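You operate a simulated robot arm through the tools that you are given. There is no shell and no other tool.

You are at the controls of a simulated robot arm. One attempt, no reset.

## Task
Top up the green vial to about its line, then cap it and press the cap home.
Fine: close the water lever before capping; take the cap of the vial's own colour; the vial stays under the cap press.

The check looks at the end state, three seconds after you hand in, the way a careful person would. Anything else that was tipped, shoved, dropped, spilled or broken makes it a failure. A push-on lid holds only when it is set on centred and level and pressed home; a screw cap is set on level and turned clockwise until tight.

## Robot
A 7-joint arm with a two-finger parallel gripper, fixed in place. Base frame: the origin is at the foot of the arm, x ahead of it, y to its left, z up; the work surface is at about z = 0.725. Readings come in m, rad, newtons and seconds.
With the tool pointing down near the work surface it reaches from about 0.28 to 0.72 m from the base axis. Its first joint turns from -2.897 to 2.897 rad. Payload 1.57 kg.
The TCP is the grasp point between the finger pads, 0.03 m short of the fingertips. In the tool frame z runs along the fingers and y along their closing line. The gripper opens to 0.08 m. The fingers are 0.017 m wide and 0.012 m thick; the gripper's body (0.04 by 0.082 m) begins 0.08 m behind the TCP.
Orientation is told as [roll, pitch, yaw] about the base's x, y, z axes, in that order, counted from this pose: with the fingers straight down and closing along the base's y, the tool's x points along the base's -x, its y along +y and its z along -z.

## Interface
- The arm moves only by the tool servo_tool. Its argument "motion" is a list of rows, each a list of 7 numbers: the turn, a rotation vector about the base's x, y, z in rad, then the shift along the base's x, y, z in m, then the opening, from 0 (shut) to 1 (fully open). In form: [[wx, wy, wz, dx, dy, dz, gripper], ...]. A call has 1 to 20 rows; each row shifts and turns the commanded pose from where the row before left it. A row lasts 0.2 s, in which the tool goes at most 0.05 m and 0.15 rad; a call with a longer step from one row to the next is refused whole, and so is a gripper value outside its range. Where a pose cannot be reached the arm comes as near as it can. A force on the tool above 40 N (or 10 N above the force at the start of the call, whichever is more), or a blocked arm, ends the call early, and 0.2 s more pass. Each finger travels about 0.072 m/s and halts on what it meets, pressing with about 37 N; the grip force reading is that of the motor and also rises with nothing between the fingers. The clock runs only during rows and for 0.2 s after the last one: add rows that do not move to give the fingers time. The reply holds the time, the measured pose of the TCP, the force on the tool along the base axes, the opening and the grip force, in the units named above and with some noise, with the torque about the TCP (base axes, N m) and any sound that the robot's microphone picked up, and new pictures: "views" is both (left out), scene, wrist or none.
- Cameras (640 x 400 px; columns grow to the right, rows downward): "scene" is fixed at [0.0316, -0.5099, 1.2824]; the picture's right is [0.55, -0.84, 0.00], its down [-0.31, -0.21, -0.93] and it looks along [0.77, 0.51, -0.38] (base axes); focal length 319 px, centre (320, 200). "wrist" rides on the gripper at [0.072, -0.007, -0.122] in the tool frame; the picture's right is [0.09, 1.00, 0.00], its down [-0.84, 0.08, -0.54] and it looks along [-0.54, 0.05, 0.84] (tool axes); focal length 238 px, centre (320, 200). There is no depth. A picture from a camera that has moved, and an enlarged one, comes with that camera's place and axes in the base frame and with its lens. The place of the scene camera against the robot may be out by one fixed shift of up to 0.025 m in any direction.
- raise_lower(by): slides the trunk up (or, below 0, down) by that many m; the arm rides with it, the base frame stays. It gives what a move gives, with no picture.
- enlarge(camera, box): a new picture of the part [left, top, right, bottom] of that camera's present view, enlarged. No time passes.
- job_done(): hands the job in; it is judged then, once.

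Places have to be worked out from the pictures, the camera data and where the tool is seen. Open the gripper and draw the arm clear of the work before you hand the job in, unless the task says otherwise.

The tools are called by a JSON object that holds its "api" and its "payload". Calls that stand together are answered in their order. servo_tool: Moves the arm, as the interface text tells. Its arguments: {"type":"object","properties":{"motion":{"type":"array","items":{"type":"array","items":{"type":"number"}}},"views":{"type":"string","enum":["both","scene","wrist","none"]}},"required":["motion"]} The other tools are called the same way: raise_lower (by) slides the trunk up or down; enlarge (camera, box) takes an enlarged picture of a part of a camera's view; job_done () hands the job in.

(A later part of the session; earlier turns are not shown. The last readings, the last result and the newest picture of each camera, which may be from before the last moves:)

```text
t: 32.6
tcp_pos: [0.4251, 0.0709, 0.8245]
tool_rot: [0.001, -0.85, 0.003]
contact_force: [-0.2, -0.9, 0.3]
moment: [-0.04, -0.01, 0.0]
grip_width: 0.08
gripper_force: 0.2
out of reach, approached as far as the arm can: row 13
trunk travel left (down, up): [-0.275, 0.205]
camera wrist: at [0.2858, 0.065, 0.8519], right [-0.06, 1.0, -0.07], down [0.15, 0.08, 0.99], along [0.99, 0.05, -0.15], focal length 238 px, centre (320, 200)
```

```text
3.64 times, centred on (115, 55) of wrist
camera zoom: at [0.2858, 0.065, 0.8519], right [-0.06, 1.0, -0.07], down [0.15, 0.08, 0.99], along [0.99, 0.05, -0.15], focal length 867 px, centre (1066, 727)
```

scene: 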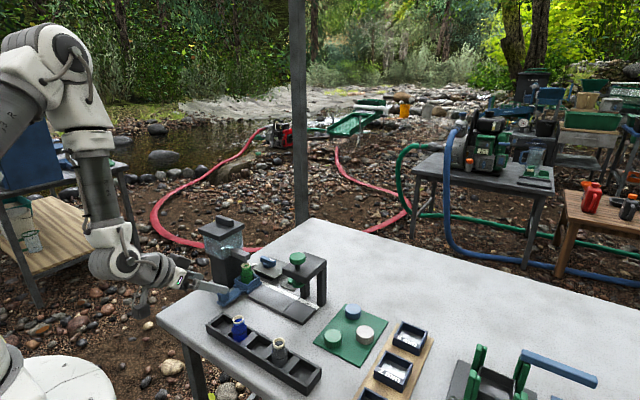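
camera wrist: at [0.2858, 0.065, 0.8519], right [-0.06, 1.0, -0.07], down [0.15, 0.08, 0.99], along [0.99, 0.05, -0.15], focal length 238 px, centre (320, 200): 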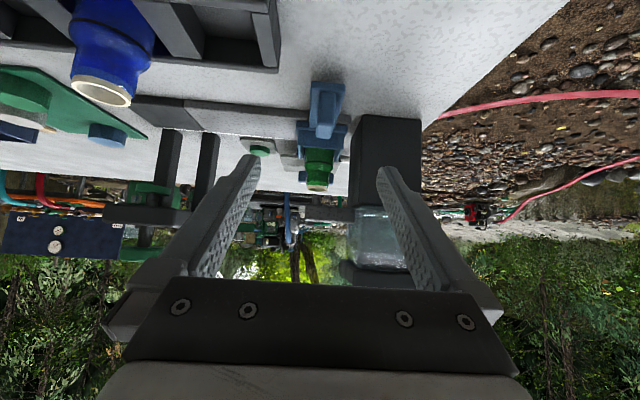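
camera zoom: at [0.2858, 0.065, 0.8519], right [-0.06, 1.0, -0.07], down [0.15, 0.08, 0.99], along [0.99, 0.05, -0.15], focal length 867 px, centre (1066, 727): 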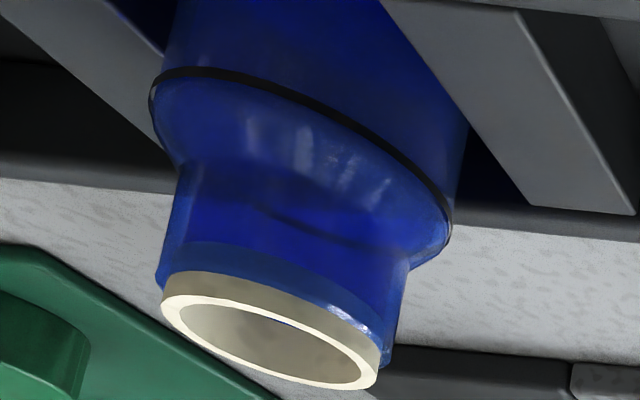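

I enlarge to the maximum on body, shoulder and neck separately.

{"api": "enlarge", "payload": {"camera": "wrist", "box": [308, 146, 334, 168]}}

{"api": "enlarge", "payload": {"camera": "wrist", "box": [306, 166, 332, 192]}}

{"api": "enlarge", "payload": {"camera": "wrist", "box": [340, 170, 430, 290]}}

```text
16.00 times, centred on (321, 157) of wrist
camera zoom: at [0.2858, 0.065, 0.8519], right [-0.06, 1.0, -0.07], down [0.15, 0.08, 0.99], along [0.99, 0.05, -0.15], focal length 3814 px, centre (304, 888)
```

zoom: 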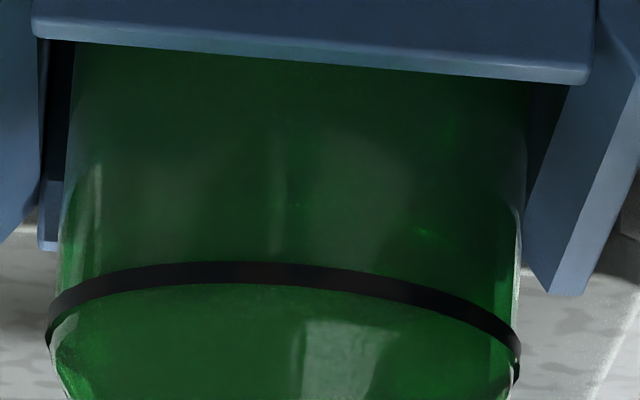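

```text
15.38 times, centred on (319, 179) of wrist
camera zoom: at [0.2858, 0.065, 0.8519], right [-0.06, 1.0, -0.07], down [0.15, 0.08, 0.99], along [0.99, 0.05, -0.15], focal length 3667 px, centre (335, 523)
```

zoom: 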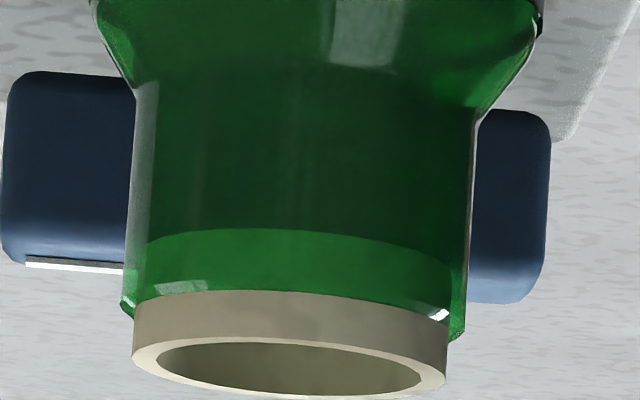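

```text
3.33 times, centred on (385, 230) of wrist
camera zoom: at [0.2858, 0.065, 0.8519], right [-0.06, 1.0, -0.07], down [0.15, 0.08, 0.99], along [0.99, 0.05, -0.15], focal length 794 px, centre (103, 100)
```

zoom: 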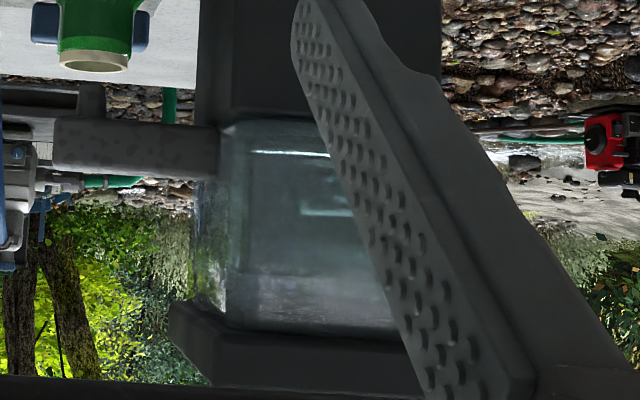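

There are faint side-edge brightness breaks a few mm below the ring. I compare with the blue vial and look for the same feature there.

{"api": "enlarge", "payload": {"camera": "wrist", "box": [70, 0, 170, 62]}}

{"api": "enlarge", "payload": {"camera": "wrist", "box": [300, 142, 342, 168]}}

```text
6.40 times, centred on (120, 31) of wrist
camera zoom: at [0.2858, 0.065, 0.8519], right [-0.06, 1.0, -0.07], down [0.15, 0.08, 0.99], along [0.99, 0.05, -0.15], focal length 1525 px, centre (1600, 1282)
```

zoom: 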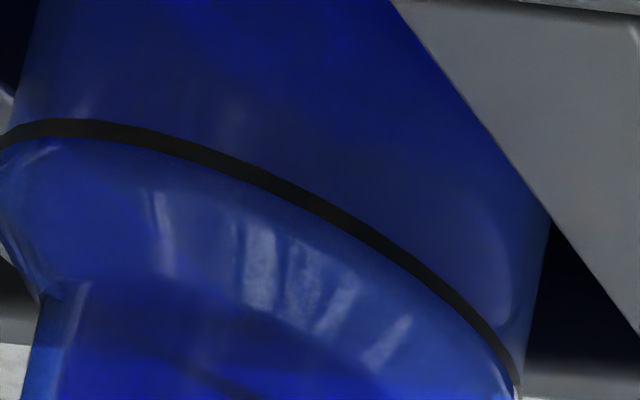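

```text
15.24 times, centred on (321, 155) of wrist
camera zoom: at [0.2858, 0.065, 0.8519], right [-0.06, 1.0, -0.07], down [0.15, 0.08, 0.99], along [0.99, 0.05, -0.15], focal length 3632 px, centre (305, 886)
```

zoom: 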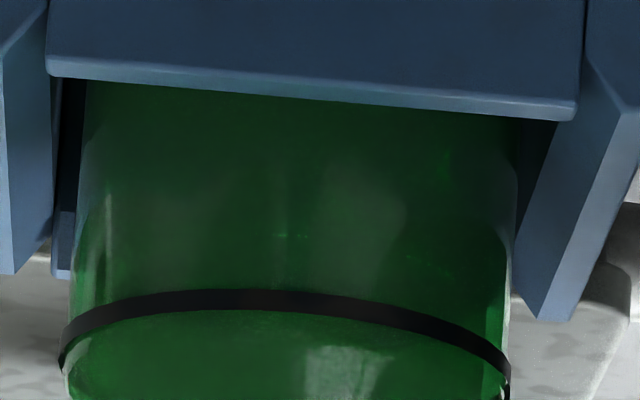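

A faint lit arc parallel to the ring and roughly 4–5 mm below it looks like the liquid's edge. I'll press for a short time again and come back to this same viewpoint to see whether that arc rises.

{"api": "servo_tool", "payload": {"motion": [[0, 0.05, 0, 0, 0, 0.03, 1], [0, 0.14, 0, 0, 0, 0.03, 1], [0, 0.14, 0, 0, 0, 0.02, 1], [0, 0.14, 0, 0, 0, 0.01, 1], [0, 0.14, 0, 0, 0, 0.01, 1], [0, 0.14, 0, 0, -0.01, 0, 1], [0, 0.1, 0, 0.034, -0.015, 0, 0.6], [0, 0, 0, 0.045, -0.015, 0, 0.2], [0, 0, 0, 0.045, -0.015, 0, 0], [0, 0, 0, 0.045, -0.015, 0, 0], [0, 0, 0, 0.035, -0.017, -0.015, 0], [0, 0, 0, 0.01, 0, -0.045, 0], [0, 0, 0, 0, 0, -0.045, 0], [0, 0, 0, 0, 0, -0.035, 0], [0, 0, 0, 0, 0, 0, 0]], "views": "wrist"}}

```text
t: 35.8
tcp_pos: [0.6385, -0.0139, 0.7847]
tool_rot: [0.002, 0.002, 0.001]
contact_force: [-0.1, -0.4, -0.9]
moment: [0.0, 0.0, -0.01]
grip_width: 0.0
gripper_force: 21.6
trunk travel left (down, up): [-0.275, 0.205]
camera wrist: at [0.5668, -0.0211, 0.9069], right [-0.09, 1.0, 0.0], down [0.84, 0.08, 0.54], along [0.54, 0.05, -0.84], focal length 238 px, centre (320, 200)
```

wrist: 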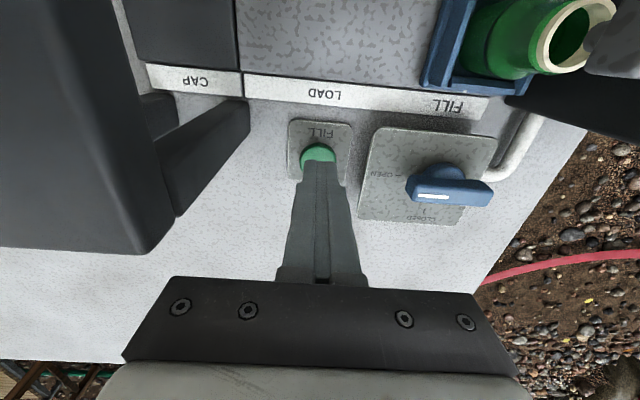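

Press for roughly 0.6 s, then lift off.

{"api": "servo_tool", "payload": {"motion": [[0, 0, 0, 0, 0, -0.012, 0], [0, 0, 0, 0, 0, -0.0128, 0], [0, 0, 0, 0, 0, 0, 0], [0, 0, 0, 0, 0, 0, 0], [0, 0, 0, 0, 0, 0.025, 0], [0, 0, 0, 0, 0, 0, 0]], "views": "none"}}

{"api": "servo_tool", "payload": {"motion": [[0, 0, 0, 0, 0, 0.045, 0], [0, 0, 0, 0, 0, 0.045, 0], [0, 0, 0, -0.01, 0, 0.045, 0.2], [0, 0, 0, -0.04, 0.015, 0.007, 0.6], [0, 0, 0, -0.045, 0.015, 0, 1], [0, 0, 0, -0.045, 0.015, 0, 1], [0, 0, 0, -0.045, 0.015, 0, 1], [0, -0.1, 0, -0.029, 0.015, 0, 1], [0, -0.14, 0, 0, 0.01, 0, 1], [0, -0.14, 0, 0, 0, -0.01, 1], [0, -0.14, 0, 0, 0, -0.01, 1], [0, -0.14, 0, 0, 0, -0.02, 1], [0, -0.14, 0, 0, 0, -0.03, 1], [0, -0.05, 0, 0, 0, -0.03, 1], [0, 0, 0, 0, 0, 0, 1]], "views": "wrist"}}

{"api": "enlarge", "payload": {"camera": "wrist", "box": [300, 142, 342, 168]}}

{"api": "enlarge", "payload": {"camera": "wrist", "box": [308, 146, 334, 168]}}

```text
t: 37.2
tcp_pos: [0.6394, -0.0159, 0.7867]
tool_rot: [0.0, 0.0, 0.0]
contact_force: [-0.5, 0.5, 0.9]
moment: [-0.02, 0.01, -0.01]
grip_width: 0.0
gripper_force: 21.3
trunk travel left (down, up): [-0.275, 0.205]
heard: click
```

```text
t: 40.4
tcp_pos: [0.4267, 0.0699, 0.8271]
tool_rot: [0.001, -0.851, 0.001]
contact_force: [-0.3, 0.8, -0.5]
moment: [-0.04, -0.02, -0.01]
grip_width: 0.0801
gripper_force: 0.0
trunk travel left (down, up): [-0.275, 0.205]
camera wrist: at [0.2879, 0.0632, 0.8536], right [-0.06, 1.0, -0.07], down [0.14, 0.08, 0.99], along [0.99, 0.05, -0.15], focal length 238 px, centre (320, 200)
```

wrist: 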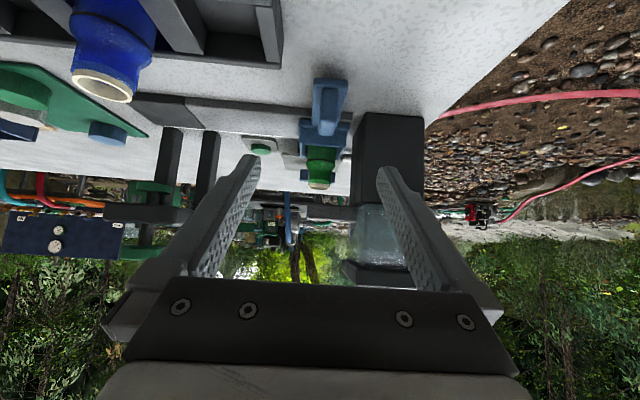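

```text
15.24 times, centred on (321, 155) of wrist
camera zoom: at [0.2879, 0.0632, 0.8536], right [-0.06, 1.0, -0.07], down [0.14, 0.08, 0.99], along [0.99, 0.05, -0.15], focal length 3632 px, centre (305, 886)
```

zoom: 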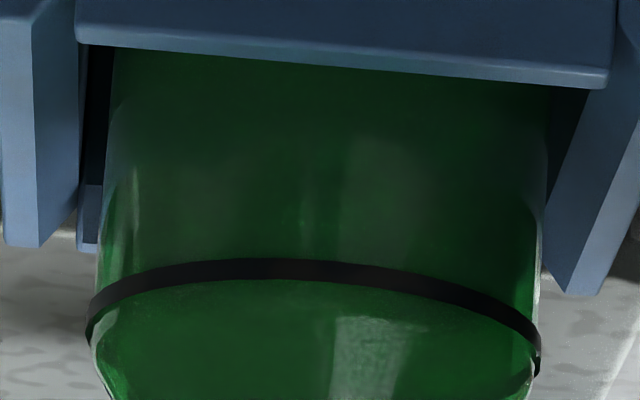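

```text
16.00 times, centred on (321, 157) of wrist
camera zoom: at [0.2879, 0.0632, 0.8536], right [-0.06, 1.0, -0.07], down [0.14, 0.08, 0.99], along [0.99, 0.05, -0.15], focal length 3814 px, centre (304, 888)
```

zoom: 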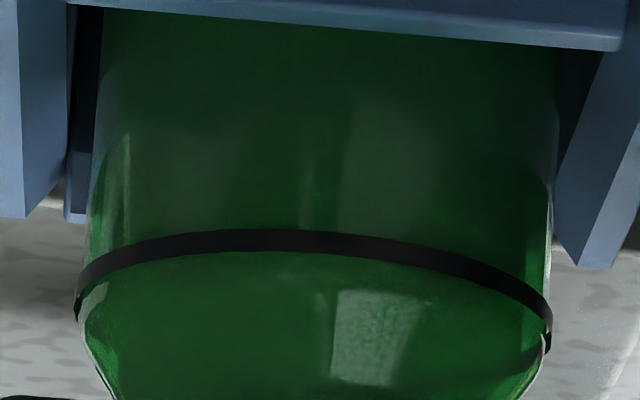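

The faint arc has moved from ~65 px to ~44 px below the ring, so the level is rising at roughly 2.4 mm/s with about 3 mm to go. I'll press for about 1 s more and recheck.

{"api": "servo_tool", "payload": {"motion": [[0, 0.05, 0, 0, 0, 0.03, 1], [0, 0.14, 0, 0, 0, 0.03, 1], [0, 0.14, 0, 0, 0, 0.02, 1], [0, 0.14, 0, 0, 0, 0.01, 1], [0, 0.14, 0, 0, 0, 0.01, 1], [0, 0.14, 0, 0, -0.01, 0, 1], [0, 0.1, 0, 0.034, -0.015, 0, 0.6], [0, 0, 0, 0.045, -0.015, 0, 0.2], [0, 0, 0, 0.045, -0.015, 0, 0], [0, 0, 0, 0.045, -0.015, 0, 0], [0, 0, 0, 0.034, -0.016, -0.015, 0], [0, 0, 0, 0.01, 0, -0.045, 0], [0, 0, 0, 0, 0, -0.045, 0], [0, 0, 0, 0, 0, -0.038, 0], [0, 0, 0, 0, 0, 0, 0]], "views": "none"}}

```text
t: 43.6
tcp_pos: [0.6409, -0.0159, 0.7832]
tool_rot: [-0.001, 0.001, 0.0]
contact_force: [0.4, 0.0, -0.2]
moment: [-0.04, -0.01, 0.01]
grip_width: 0.0002
gripper_force: 21.2
trunk travel left (down, up): [-0.275, 0.205]
```

Over the button again at z = 0.783; pressing for about 1 s, then returning to the viewpoint.

{"api": "servo_tool", "payload": {"motion": [[0, 0, 0, -0.001, 0, -0.0105, 0], [0, 0, 0, 0, 0, -0.0128, 0], [0, 0, 0, 0, 0, 0, 0], [0, 0, 0, 0, 0, 0, 0], [0, 0, 0, 0, 0, 0, 0], [0, 0, 0, 0, 0, 0, 0], [0, 0, 0, 0, 0, 0.025, 0], [0, 0, 0, 0, 0, 0, 0]], "views": "none"}}

{"api": "servo_tool", "payload": {"motion": [[0, 0, 0, 0, 0, 0.045, 0], [0, 0, 0, 0, 0, 0.045, 0], [0, 0, 0, -0.01, 0, 0.045, 0.2], [0, 0, 0, -0.04, 0.015, 0.007, 0.6], [0, 0, 0, -0.045, 0.015, 0, 1], [0, 0, 0, -0.045, 0.015, 0, 1], [0, 0, 0, -0.045, 0.015, 0, 1], [0, -0.1, 0, -0.029, 0.015, 0, 1], [0, -0.14, 0, 0, 0.01, 0, 1], [0, -0.14, 0, 0, 0, -0.01, 1], [0, -0.14, 0, 0, 0, -0.01, 1], [0, -0.14, 0, 0, 0, -0.02, 1], [0, -0.14, 0, 0, 0, -0.03, 1], [0, -0.05, 0, 0, 0, -0.03, 1], [0, 0, 0, 0, 0, 0, 1]], "views": "wrist"}}

{"api": "enlarge", "payload": {"camera": "wrist", "box": [300, 142, 342, 168]}}

{"api": "enlarge", "payload": {"camera": "wrist", "box": [308, 146, 334, 168]}}

{"api": "enlarge", "payload": {"camera": "scene", "box": [243, 262, 259, 286]}}

```text
t: 45.4
tcp_pos: [0.6376, -0.016, 0.7856]
tool_rot: [0.001, 0.001, 0.0]
contact_force: [-0.5, -0.7, 0.3]
moment: [0.01, -0.04, -0.02]
grip_width: 0.0
gripper_force: 21.3
trunk travel left (down, up): [-0.275, 0.205]
heard: click
```

```text
t: 48.6
tcp_pos: [0.4245, 0.0689, 0.8252]
tool_rot: [0.0, -0.852, -0.002]
contact_force: [-0.2, 0.3, -0.9]
moment: [0.0, 0.0, 0.0]
grip_width: 0.0799
gripper_force: 0.1
trunk travel left (down, up): [-0.275, 0.205]
camera wrist: at [0.2864, 0.0613, 0.8521], right [-0.06, 1.0, -0.07], down [0.15, 0.08, 0.99], along [0.99, 0.05, -0.15], focal length 238 px, centre (320, 200)
```

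wrist: 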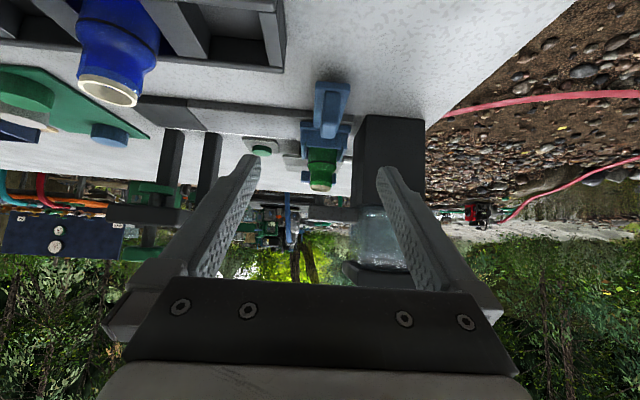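

```text
15.24 times, centred on (321, 155) of wrist
camera zoom: at [0.2864, 0.0613, 0.8521], right [-0.06, 1.0, -0.07], down [0.15, 0.08, 0.99], along [0.99, 0.05, -0.15], focal length 3632 px, centre (305, 886)
```

zoom: 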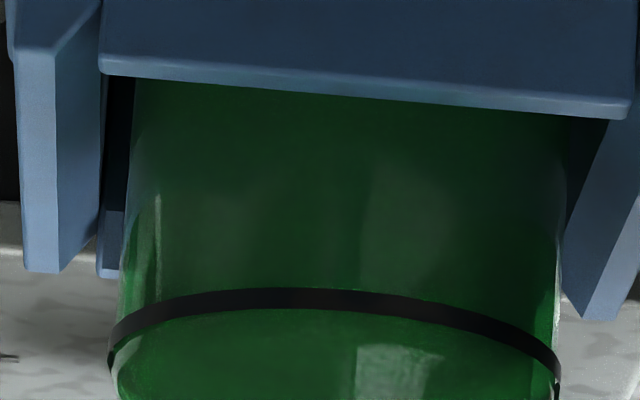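

```text
16.00 times, centred on (321, 157) of wrist
camera zoom: at [0.2864, 0.0613, 0.8521], right [-0.06, 1.0, -0.07], down [0.15, 0.08, 0.99], along [0.99, 0.05, -0.15], focal length 3814 px, centre (304, 888)
```

zoom: 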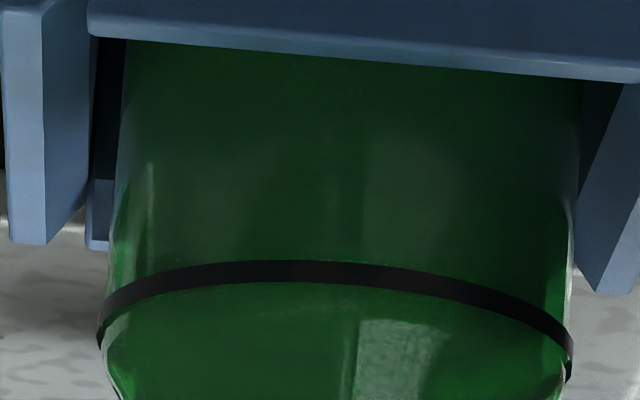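

```text
16.00 times, centred on (251, 274) of scene
camera zoom: at [0.0316, -0.5099, 1.2824], right [0.55, -0.84, 0.0], down [-0.31, -0.21, -0.93], along [0.77, 0.51, -0.38], focal length 5100 px, centre (1424, -984)
```

zoom: 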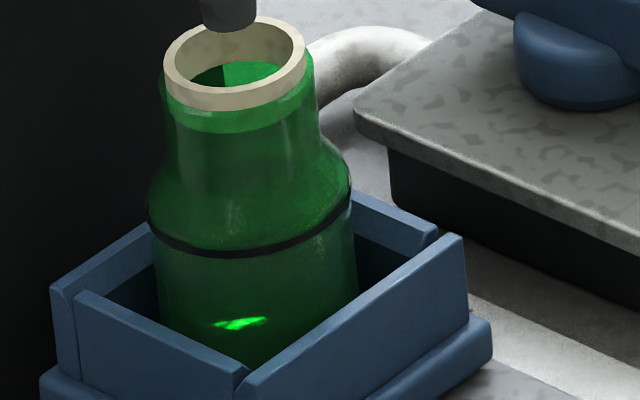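

The arc is now gone behind the ring, matching the predicted rise, so the level is about at the line. Next is closing the water lever: I move above it for a closer look.

{"api": "servo_tool", "payload": {"motion": [[0, 0.05, 0, 0, 0, 0.03, 1], [0, 0.14, 0, 0, 0, 0.03, 1], [0, 0.14, 0, 0, 0, 0.02, 1], [0, 0.14, 0, 0, 0, 0.015, 1], [0, 0.14, 0, 0, 0, 0.01, 1], [0, 0.14, 0, 0, -0.01, 0, 0.6], [0, 0.1, 0, 0.035, -0.01, 0, 0.2], [0, 0, 0, 0.045, -0.004, 0, 0], [0, 0, 0, 0.045, 0, 0, 0], [0, 0, 0, 0.045, 0, 0, 0], [0, 0, 0, 0.018, 0, -0.02, 0], [0, 0, 0, 0.0, 0, -0.03, 0], [0, 0, 0, 0.0, 0, -0.02, 0], [0, 0, 0, 0, 0, 0, 0]]}}

{"api": "enlarge", "payload": {"camera": "wrist", "box": [280, 100, 440, 220]}}

{"api": "enlarge", "payload": {"camera": "scene", "box": [240, 235, 300, 285]}}

```text
t: 51.6
tcp_pos: [0.613, 0.0447, 0.8627]
tool_rot: [-0.001, 0.0, 0.001]
contact_force: [0.5, -1.1, 0.0]
moment: [-0.01, -0.03, 0.0]
grip_width: 0.0
gripper_force: 21.2
trunk travel left (down, up): [-0.275, 0.205]
camera wrist: at [0.5418, 0.038, 0.9833], right [-0.09, 1.0, 0.0], down [0.84, 0.08, 0.54], along [0.54, 0.05, -0.84], focal length 238 px, centre (320, 200)
```

scene: 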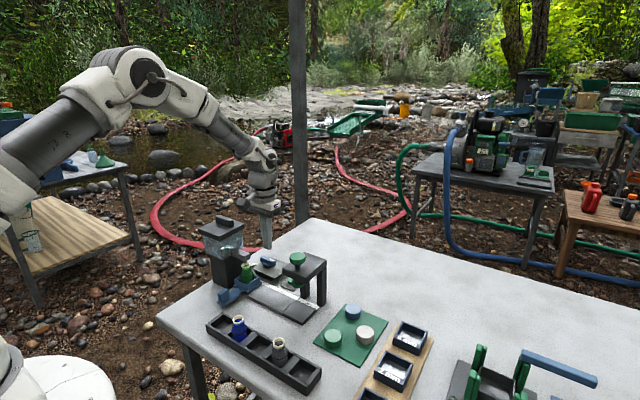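
wrist: 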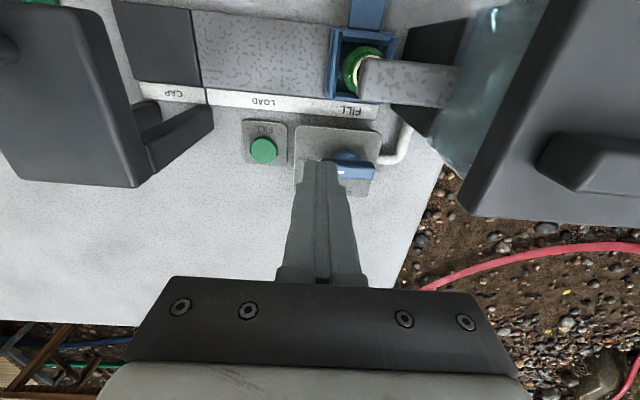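

```text
3.33 times, centred on (360, 160) of wrist
camera zoom: at [0.5418, 0.038, 0.9833], right [-0.09, 1.0, 0.0], down [0.84, 0.08, 0.54], along [0.54, 0.05, -0.84], focal length 794 px, centre (187, 333)
```

zoom: 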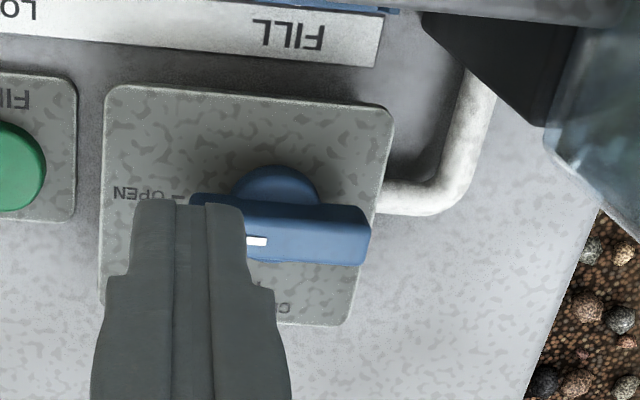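

```text
8.00 times, centred on (270, 260) of scene
camera zoom: at [0.0316, -0.5099, 1.2824], right [0.55, -0.84, 0.0], down [-0.31, -0.21, -0.93], along [0.77, 0.51, -0.38], focal length 2550 px, centre (720, -280)
```

zoom: 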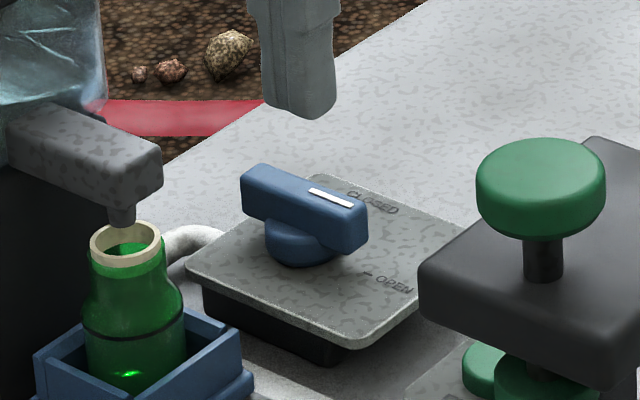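

The lever bar spans y 0.047–0.101 at x ≈ 0.643, top z ≈ 0.773, with its pivot near (0.643, 0.074). I place the closed fingers on its -x side near the pointer end, ready to sweep it to CLOSED.

{"api": "servo_tool", "payload": {"motion": [[0, 0, 0, 0.002, -0.002, -0.035, 0], [0, 0, 0, 0.0, 0, -0.03, 0], [0, 0, 0, 0, 0, -0.01, 0], [0, 0, 0, 0, 0, 0, 0]]}}

{"api": "enlarge", "payload": {"camera": "wrist", "box": [260, 110, 420, 230]}}

{"api": "enlarge", "payload": {"camera": "scene", "box": [240, 235, 300, 285]}}

```text
t: 52.6
tcp_pos: [0.6127, 0.0423, 0.7868]
tool_rot: [-0.001, 0.001, -0.001]
contact_force: [0.0, 1.4, 0.7]
moment: [-0.01, -0.02, 0.0]
grip_width: 0.0
gripper_force: 21.5
trunk travel left (down, up): [-0.275, 0.205]
camera wrist: at [0.542, 0.0356, 0.9088], right [-0.09, 1.0, 0.0], down [0.84, 0.08, 0.54], along [0.54, 0.05, -0.84], focal length 238 px, centre (320, 200)
```

scene: 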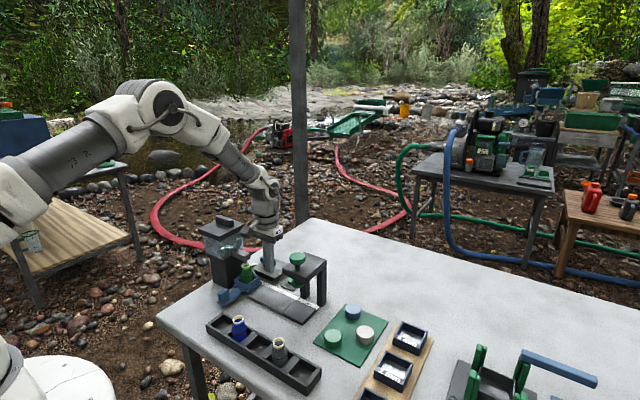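
wrist: 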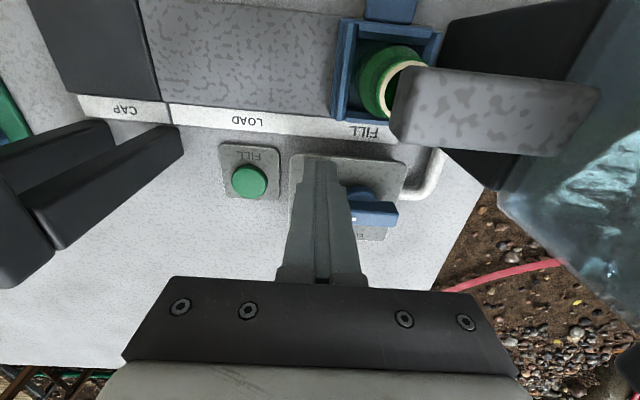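

```text
3.33 times, centred on (340, 170) of wrist
camera zoom: at [0.542, 0.0356, 0.9088], right [-0.09, 1.0, 0.0], down [0.84, 0.08, 0.54], along [0.54, 0.05, -0.84], focal length 794 px, centre (253, 300)
```

zoom: 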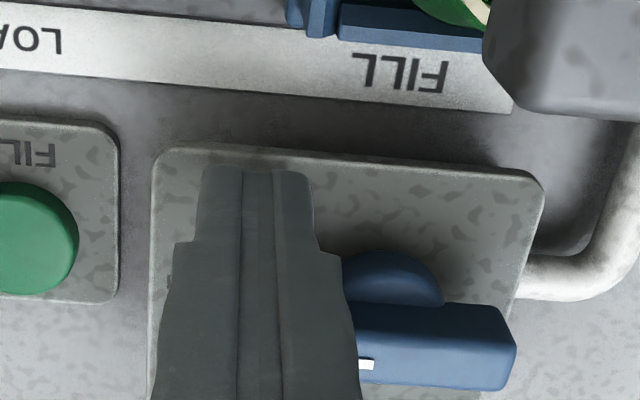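

```text
8.00 times, centred on (270, 260) of scene
camera zoom: at [0.0316, -0.5099, 1.2824], right [0.55, -0.84, 0.0], down [-0.31, -0.21, -0.93], along [0.77, 0.51, -0.38], focal length 2550 px, centre (720, -280)
```

zoom: 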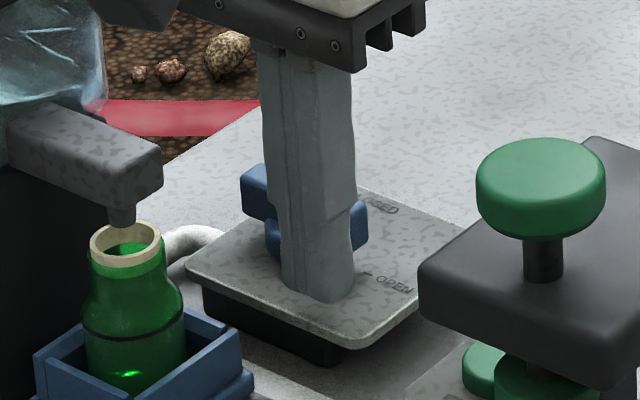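

The fingers stand clear in front of the bar's pointer end. I sweep along the arc toward +x then +y.

{"api": "servo_tool", "payload": {"motion": [[0, 0, 0, 0.008, 0, 0, 0], [0, 0, 0, 0.006, 0, 0, 0], [0, 0, 0, 0.006, 0, 0, 0], [0, 0, 0, 0.006, 0.0, 0, 0], [0, 0, 0, 0.005, 0.002, 0, 0], [0, 0, 0, 0.005, 0.003, 0, 0], [0, 0, 0, 0, 0, 0, 0]]}}

{"api": "enlarge", "payload": {"camera": "wrist", "box": [260, 110, 420, 230]}}

{"api": "enlarge", "payload": {"camera": "scene", "box": [240, 235, 300, 285]}}

```text
t: 54.2
tcp_pos: [0.6503, 0.0487, 0.7875]
tool_rot: [-0.001, 0.0, 0.0]
contact_force: [1.7, -1.0, 0.6]
moment: [0.01, -0.02, 0.05]
grip_width: 0.0001
gripper_force: 20.8
trunk travel left (down, up): [-0.275, 0.205]
camera wrist: at [0.578, 0.0411, 0.9093], right [-0.09, 1.0, 0.0], down [0.84, 0.08, 0.54], along [0.54, 0.05, -0.84], focal length 238 px, centre (320, 200)
```

scene: 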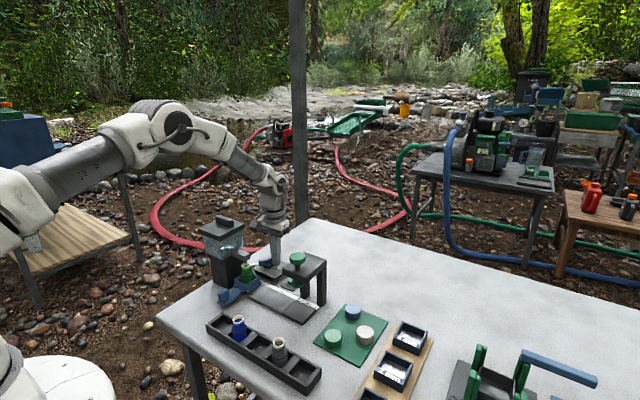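
wrist: 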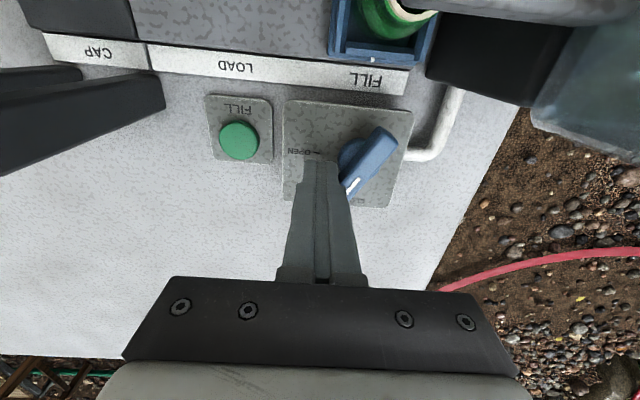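

```text
3.33 times, centred on (340, 170) of wrist
camera zoom: at [0.578, 0.0411, 0.9093], right [-0.09, 1.0, 0.0], down [0.84, 0.08, 0.54], along [0.54, 0.05, -0.84], focal length 794 px, centre (253, 300)
```

zoom: 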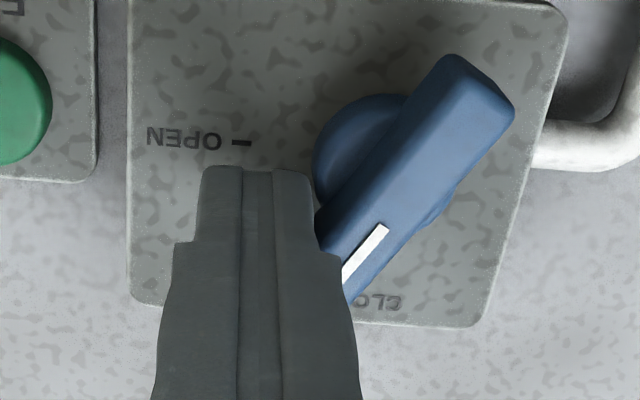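

```text
8.00 times, centred on (270, 260) of scene
camera zoom: at [0.0316, -0.5099, 1.2824], right [0.55, -0.84, 0.0], down [-0.31, -0.21, -0.93], along [0.77, 0.51, -0.38], focal length 2550 px, centre (720, -280)
```

zoom: 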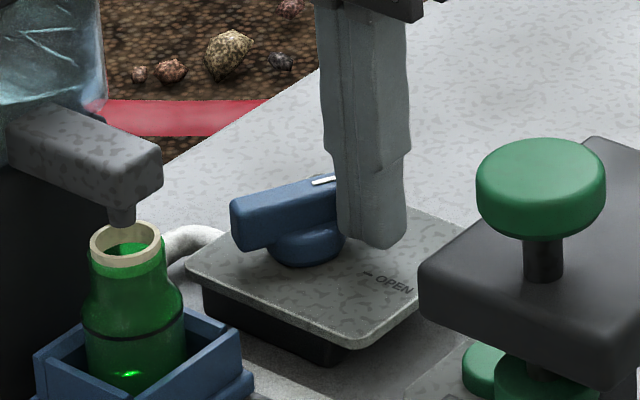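

The lever has turned about 55–60°. I continue outward and in +y to bring it to the CLOSED tick.

{"api": "servo_tool", "payload": {"motion": [[0, 0, 0, 0.006, 0.001, 0, 0], [0, 0, 0, 0.006, 0.002, 0, 0], [0, 0, 0, 0.004, 0.003, 0, 0], [0, 0, 0, 0, 0.002, 0, 0], [0, 0, 0, 0, 0, 0, 0]]}}

{"api": "enlarge", "payload": {"camera": "wrist", "box": [260, 80, 420, 200]}}

{"api": "enlarge", "payload": {"camera": "scene", "box": [240, 235, 300, 285]}}

```text
t: 55.4
tcp_pos: [0.6652, 0.0553, 0.7893]
tool_rot: [-0.001, -0.001, 0.0]
contact_force: [-0.2, 0.0, 0.0]
moment: [-0.02, -0.01, 0.03]
grip_width: 0.0
gripper_force: 21.1
trunk travel left (down, up): [-0.275, 0.205]
camera wrist: at [0.5942, 0.0488, 0.9101], right [-0.09, 1.0, 0.0], down [0.84, 0.08, 0.54], along [0.54, 0.05, -0.84], focal length 238 px, centre (320, 200)
```

scene: 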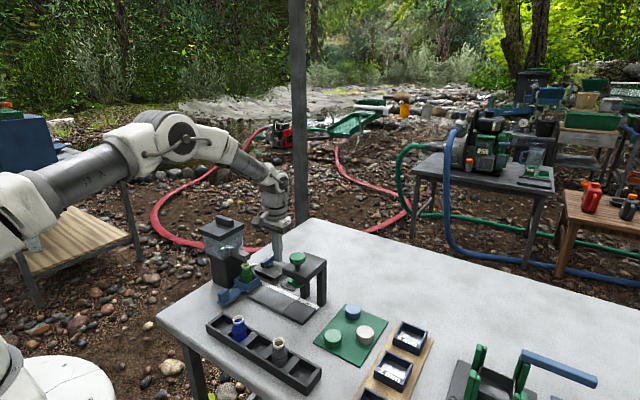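
wrist: 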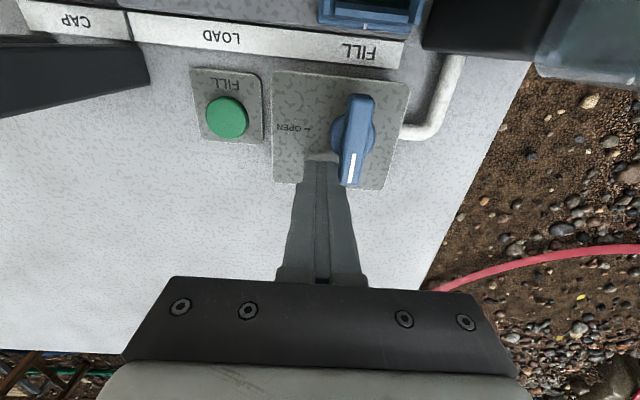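

```text
3.33 times, centred on (340, 140) of wrist
camera zoom: at [0.5942, 0.0488, 0.9101], right [-0.09, 1.0, 0.0], down [0.84, 0.08, 0.54], along [0.54, 0.05, -0.84], focal length 794 px, centre (253, 400)
```

zoom: 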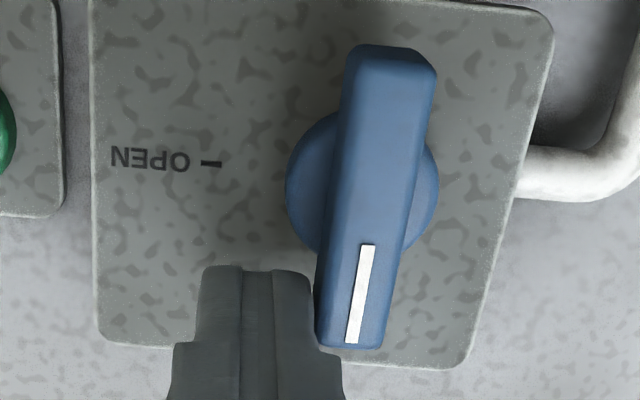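

```text
8.00 times, centred on (270, 260) of scene
camera zoom: at [0.0316, -0.5099, 1.2824], right [0.55, -0.84, 0.0], down [-0.31, -0.21, -0.93], along [0.77, 0.51, -0.38], focal length 2550 px, centre (720, -280)
```

zoom: 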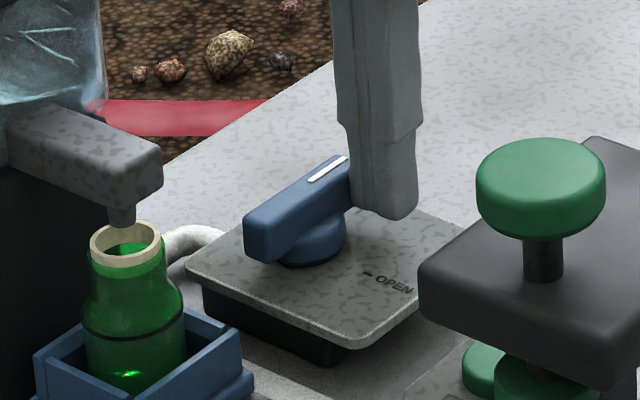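

The pointer is now nearly at CLOSED. I nudge a little further in +y to seat it against its stop.

{"api": "servo_tool", "payload": {"motion": [[0, 0, 0, 0, 0.002, 0, 0], [0, 0, 0, 0, 0.001, 0, 0], [0, 0, 0, 0, 0, 0, 0]], "views": "none"}}

{"api": "enlarge", "payload": {"camera": "wrist", "box": [260, 80, 420, 200]}}

```text
t: 56.2
tcp_pos: [0.6662, 0.0581, 0.7886]
tool_rot: [-0.003, -0.001, 0.0]
contact_force: [0.7, -4.6, 1.4]
moment: [-0.06, 0.04, 0.01]
grip_width: 0.0
gripper_force: 21.3
trunk travel left (down, up): [-0.275, 0.205]
```

```text
3.33 times, centred on (340, 140) of wrist
camera zoom: at [0.5944, 0.0508, 0.9097], right [-0.09, 1.0, 0.0], down [0.84, 0.08, 0.54], along [0.54, 0.05, -0.84], focal length 794 px, centre (253, 400)
```

zoom: 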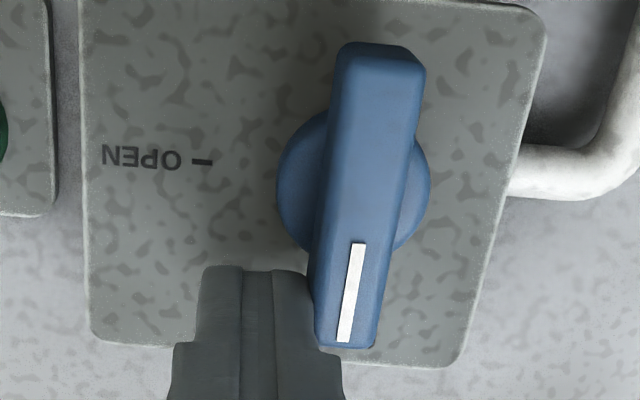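

A -4.6 N reaction shows the lever is at its CLOSED stop. I back off, lift away and check it, then head to the sled tab.

{"api": "servo_tool", "payload": {"motion": [[0, 0, 0, 0, -0.006, 0, 0], [0, 0, 0, 0.0, 0, 0.04, 0], [0, 0, 0, 0, 0, 0.045, 0], [0, 0, 0, -0.02, 0, 0.04, 0], [0, 0, 0, -0.045, 0.005, 0.005, 0.2], [0, 0, 0, -0.045, 0.005, 0, 0.4], [0, 0, 0, -0.045, 0.005, 0, 0.4], [0, 0, 0, -0.04, 0.005, 0, 0.4], [0, 0, 0, 0, 0, 0, 0.4]]}}

{"api": "enlarge", "payload": {"camera": "scene", "box": [230, 235, 300, 290]}}

{"api": "enlarge", "payload": {"camera": "wrist", "box": [260, 100, 380, 190]}}

```text
t: 58.2
tcp_pos: [0.4695, 0.0755, 0.9171]
tool_rot: [0.001, 0.001, 0.0]
contact_force: [-0.3, -0.1, 0.5]
moment: [0.0, 0.07, 0.01]
grip_width: 0.032
gripper_force: 0.2
trunk travel left (down, up): [-0.275, 0.205]
camera wrist: at [0.3979, 0.0678, 1.0389], right [-0.09, 1.0, 0.0], down [0.84, 0.08, 0.54], along [0.54, 0.05, -0.84], focal length 238 px, centre (320, 200)
```

scene: 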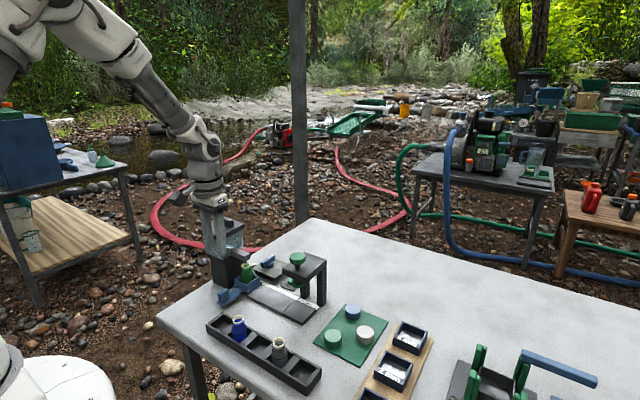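
wrist: 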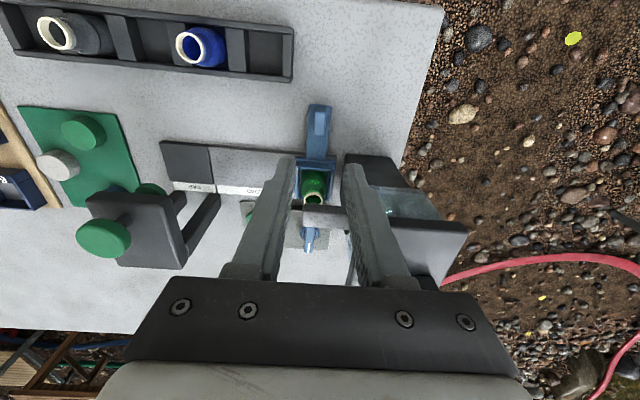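

```text
7.27 times, centred on (265, 262) of scene
camera zoom: at [0.0316, -0.5099, 1.2824], right [0.55, -0.84, 0.0], down [-0.31, -0.21, -0.93], along [0.77, 0.51, -0.38], focal length 2318 px, centre (720, -254)
```

zoom: 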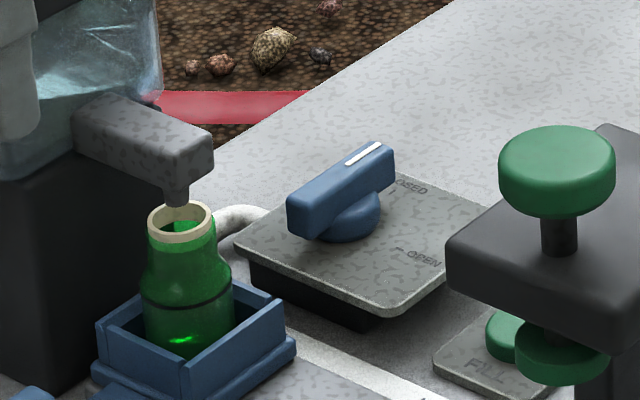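

```text
4.44 times, centred on (320, 145) of wrist
camera zoom: at [0.3979, 0.0678, 1.0389], right [-0.09, 1.0, 0.0], down [0.84, 0.08, 0.54], along [0.54, 0.05, -0.84], focal length 1059 px, centre (320, 444)
```

zoom: 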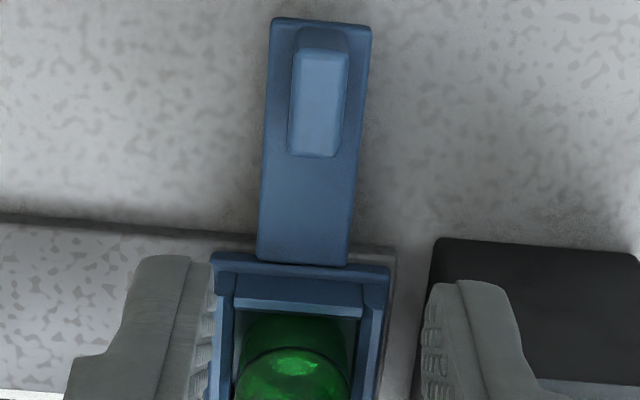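

Lever is at CLOSED. The tab is at about (0.471, 0.074); I descend, grip it and slide the sled back to LOAD.

{"api": "servo_tool", "payload": {"motion": [[0, 0, 0, 0.001, -0.001, -0.045, 0.45], [0, 0, 0, 0, 0, -0.045, 0.45], [0, 0, 0, 0, 0, -0.035, 0.4], [0, 0, 0, 0, 0, -0.013, 0.4], [0, 0, 0, 0, 0, 0, 0.3], [0, 0, 0, 0, 0, 0, 0.2], [0, 0, 0, 0, 0, 0, 0.1], [0, 0, 0, 0, 0, 0, 0.1]], "views": "wrist"}}

```text
t: 60.0
tcp_pos: [0.4709, 0.0736, 0.7812]
tool_rot: [-0.001, 0.0, -0.001]
contact_force: [0.4, 2.1, -4.2]
moment: [0.07, -0.37, 0.02]
grip_width: 0.0136
gripper_force: 30.3
trunk travel left (down, up): [-0.275, 0.205]
camera wrist: at [0.3985, 0.0657, 0.9029], right [-0.09, 1.0, 0.0], down [0.84, 0.08, 0.54], along [0.54, 0.05, -0.84], focal length 238 px, centre (320, 200)
```

wrist: 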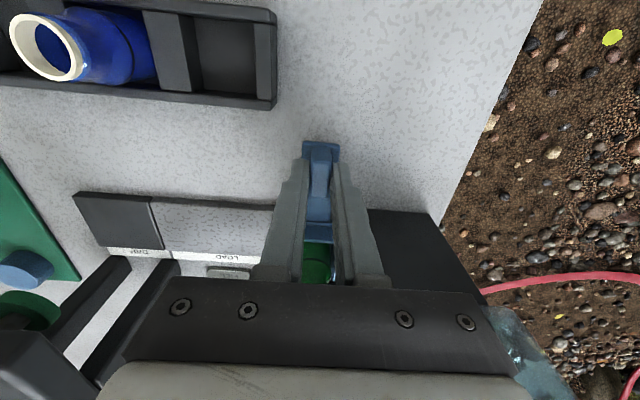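

Gripped at y = 0.0736; I slide slowly to y ≈ -0.016.

{"api": "servo_tool", "payload": {"motion": [[0, 0, 0, 0, -0.004, 0, 0.1], [0, 0, 0, 0, -0.008, 0, 0.1], [0, 0, 0, 0, -0.008, 0, 0.1], [0, 0, 0, 0, -0.008, 0, 0.1], [0, 0, 0, 0, -0.008, 0, 0.1], [0, 0, 0, 0, -0.008, 0, 0.1], [0, 0, 0, 0, -0.008, 0, 0.1], [0, 0, 0, 0, -0.008, 0, 0.1], [0, 0, 0, 0, -0.008, 0, 0.1], [0, 0, 0, 0, -0.008, 0, 0.1], [0, 0, 0, 0, -0.007, 0, 0.1], [0, 0, 0, 0, -0.005, 0, 0.1], [0, 0, 0, 0, 0, 0, 0.1]]}}

{"api": "enlarge", "payload": {"camera": "scene", "box": [220, 230, 330, 320]}}

```text
t: 62.8
tcp_pos: [0.4704, -0.0175, 0.7799]
tool_rot: [0.0, 0.0, 0.0]
contact_force: [-12.3, 1.3, 18.6]
moment: [0.08, 0.28, 0.01]
grip_width: 0.0134
gripper_force: 30.1
trunk travel left (down, up): [-0.275, 0.205]
camera wrist: at [0.3988, -0.0236, 0.9022], right [-0.09, 1.0, 0.0], down [0.84, 0.08, 0.54], along [0.54, 0.05, -0.84], focal length 238 px, centre (320, 200)
```

scene: 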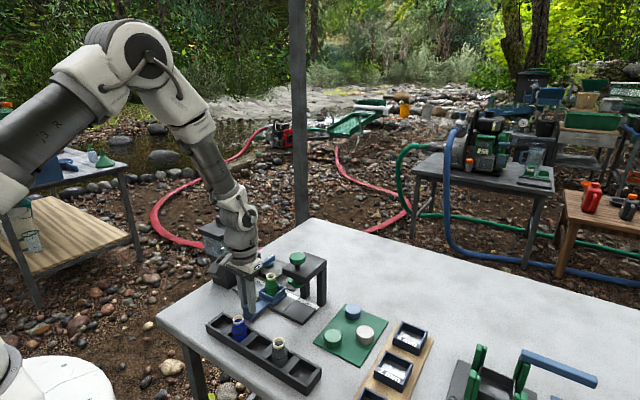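
wrist: 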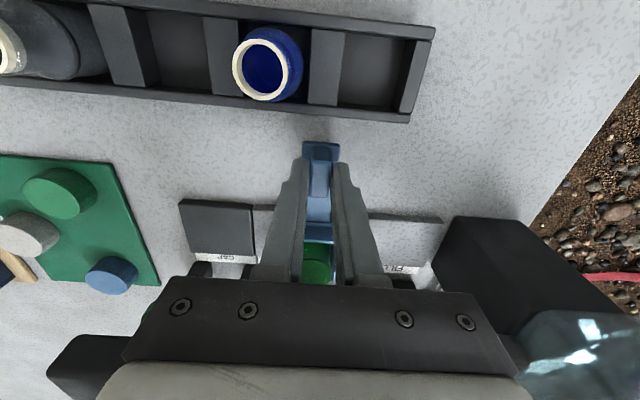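

```text
4.44 times, centred on (275, 275) of scene
camera zoom: at [0.0316, -0.5099, 1.2824], right [0.55, -0.84, 0.0], down [-0.31, -0.21, -0.93], along [0.77, 0.51, -0.38], focal length 1416 px, centre (520, -133)
```

zoom: 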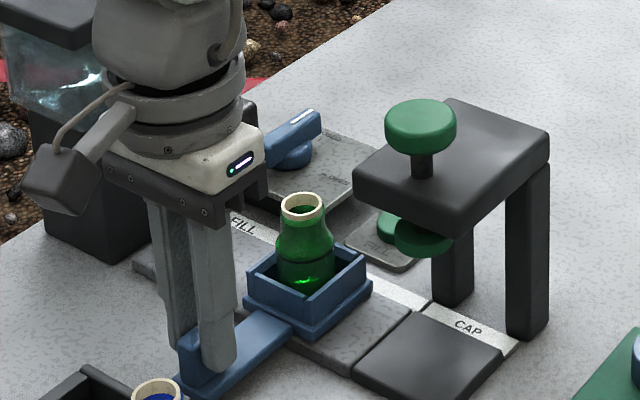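

The sled is back at LOAD. I release the tab gently, lift, and move over to look at the caps.

{"api": "servo_tool", "payload": {"motion": [[0, 0, 0, 0, 0, 0, 0.2], [0, 0, 0, 0, 0, 0, 0.35], [0, 0, 0, 0, 0, 0.03, 0.4], [0, 0, 0, 0, 0, 0.045, 0.5], [0, 0, 0, 0, 0, 0.045, 0.7], [0, 0, 0, 0, -0.035, 0.03, 1], [0, 0, 0, 0, -0.045, 0.01, 1], [0, 0, 0, 0, -0.045, 0, 1], [0, 0, 0, 0, -0.045, 0, 1], [0, 0, 0, 0, -0.03, 0, 1], [0, 0, 0, 0, 0, 0, 1]]}}

{"api": "enlarge", "payload": {"camera": "wrist", "box": [250, 100, 400, 220]}}

{"api": "enlarge", "payload": {"camera": "scene", "box": [220, 230, 330, 320]}}

{"api": "enlarge", "payload": {"camera": "scene", "box": [310, 295, 395, 375]}}

```text
t: 65.2
tcp_pos: [0.472, -0.2163, 0.9409]
tool_rot: [-0.001, 0.0, -0.001]
contact_force: [-0.2, 0.9, 0.5]
moment: [-0.01, -0.02, 0.04]
grip_width: 0.0801
gripper_force: 0.0
trunk travel left (down, up): [-0.275, 0.205]
camera wrist: at [0.4004, -0.2231, 1.063], right [-0.09, 1.0, 0.0], down [0.84, 0.08, 0.54], along [0.54, 0.05, -0.84], focal length 238 px, centre (320, 200)
```

scene: 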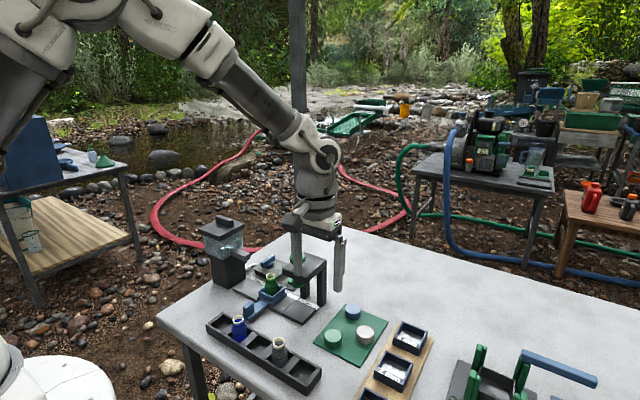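
wrist: 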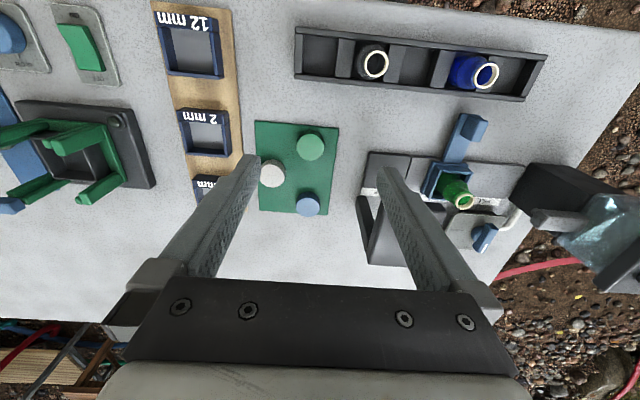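

```text
3.33 times, centred on (325, 160) of wrist
camera zoom: at [0.4004, -0.2231, 1.063], right [-0.09, 1.0, 0.0], down [0.84, 0.08, 0.54], along [0.54, 0.05, -0.84], focal length 794 px, centre (303, 333)
```

zoom: 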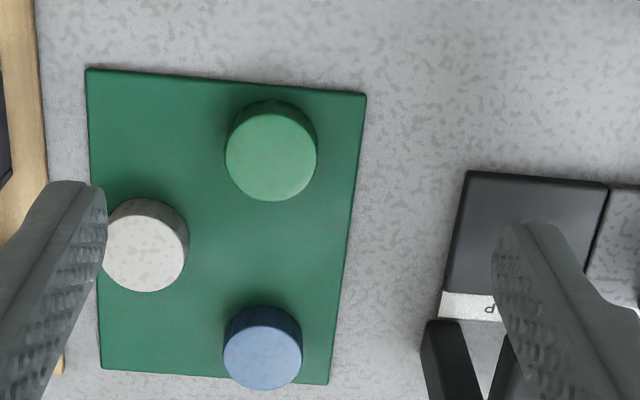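

```text
4.44 times, centred on (275, 275) of scene
camera zoom: at [0.0316, -0.5099, 1.2824], right [0.55, -0.84, 0.0], down [-0.31, -0.21, -0.93], along [0.77, 0.51, -0.38], focal length 1416 px, centre (520, -133)
```

zoom: 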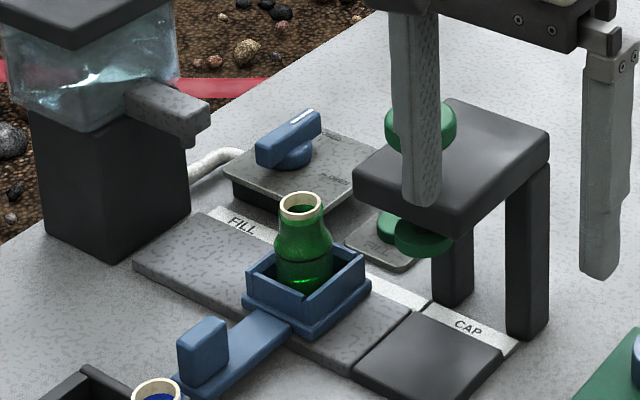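

```text
5.00 times, centred on (352, 335) of scene
camera zoom: at [0.0316, -0.5099, 1.2824], right [0.55, -0.84, 0.0], down [-0.31, -0.21, -0.93], along [0.77, 0.51, -0.38], focal length 1594 px, centre (158, -475)
```

zoom: 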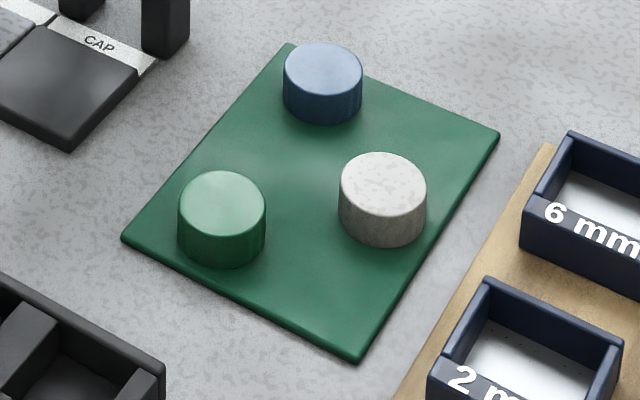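

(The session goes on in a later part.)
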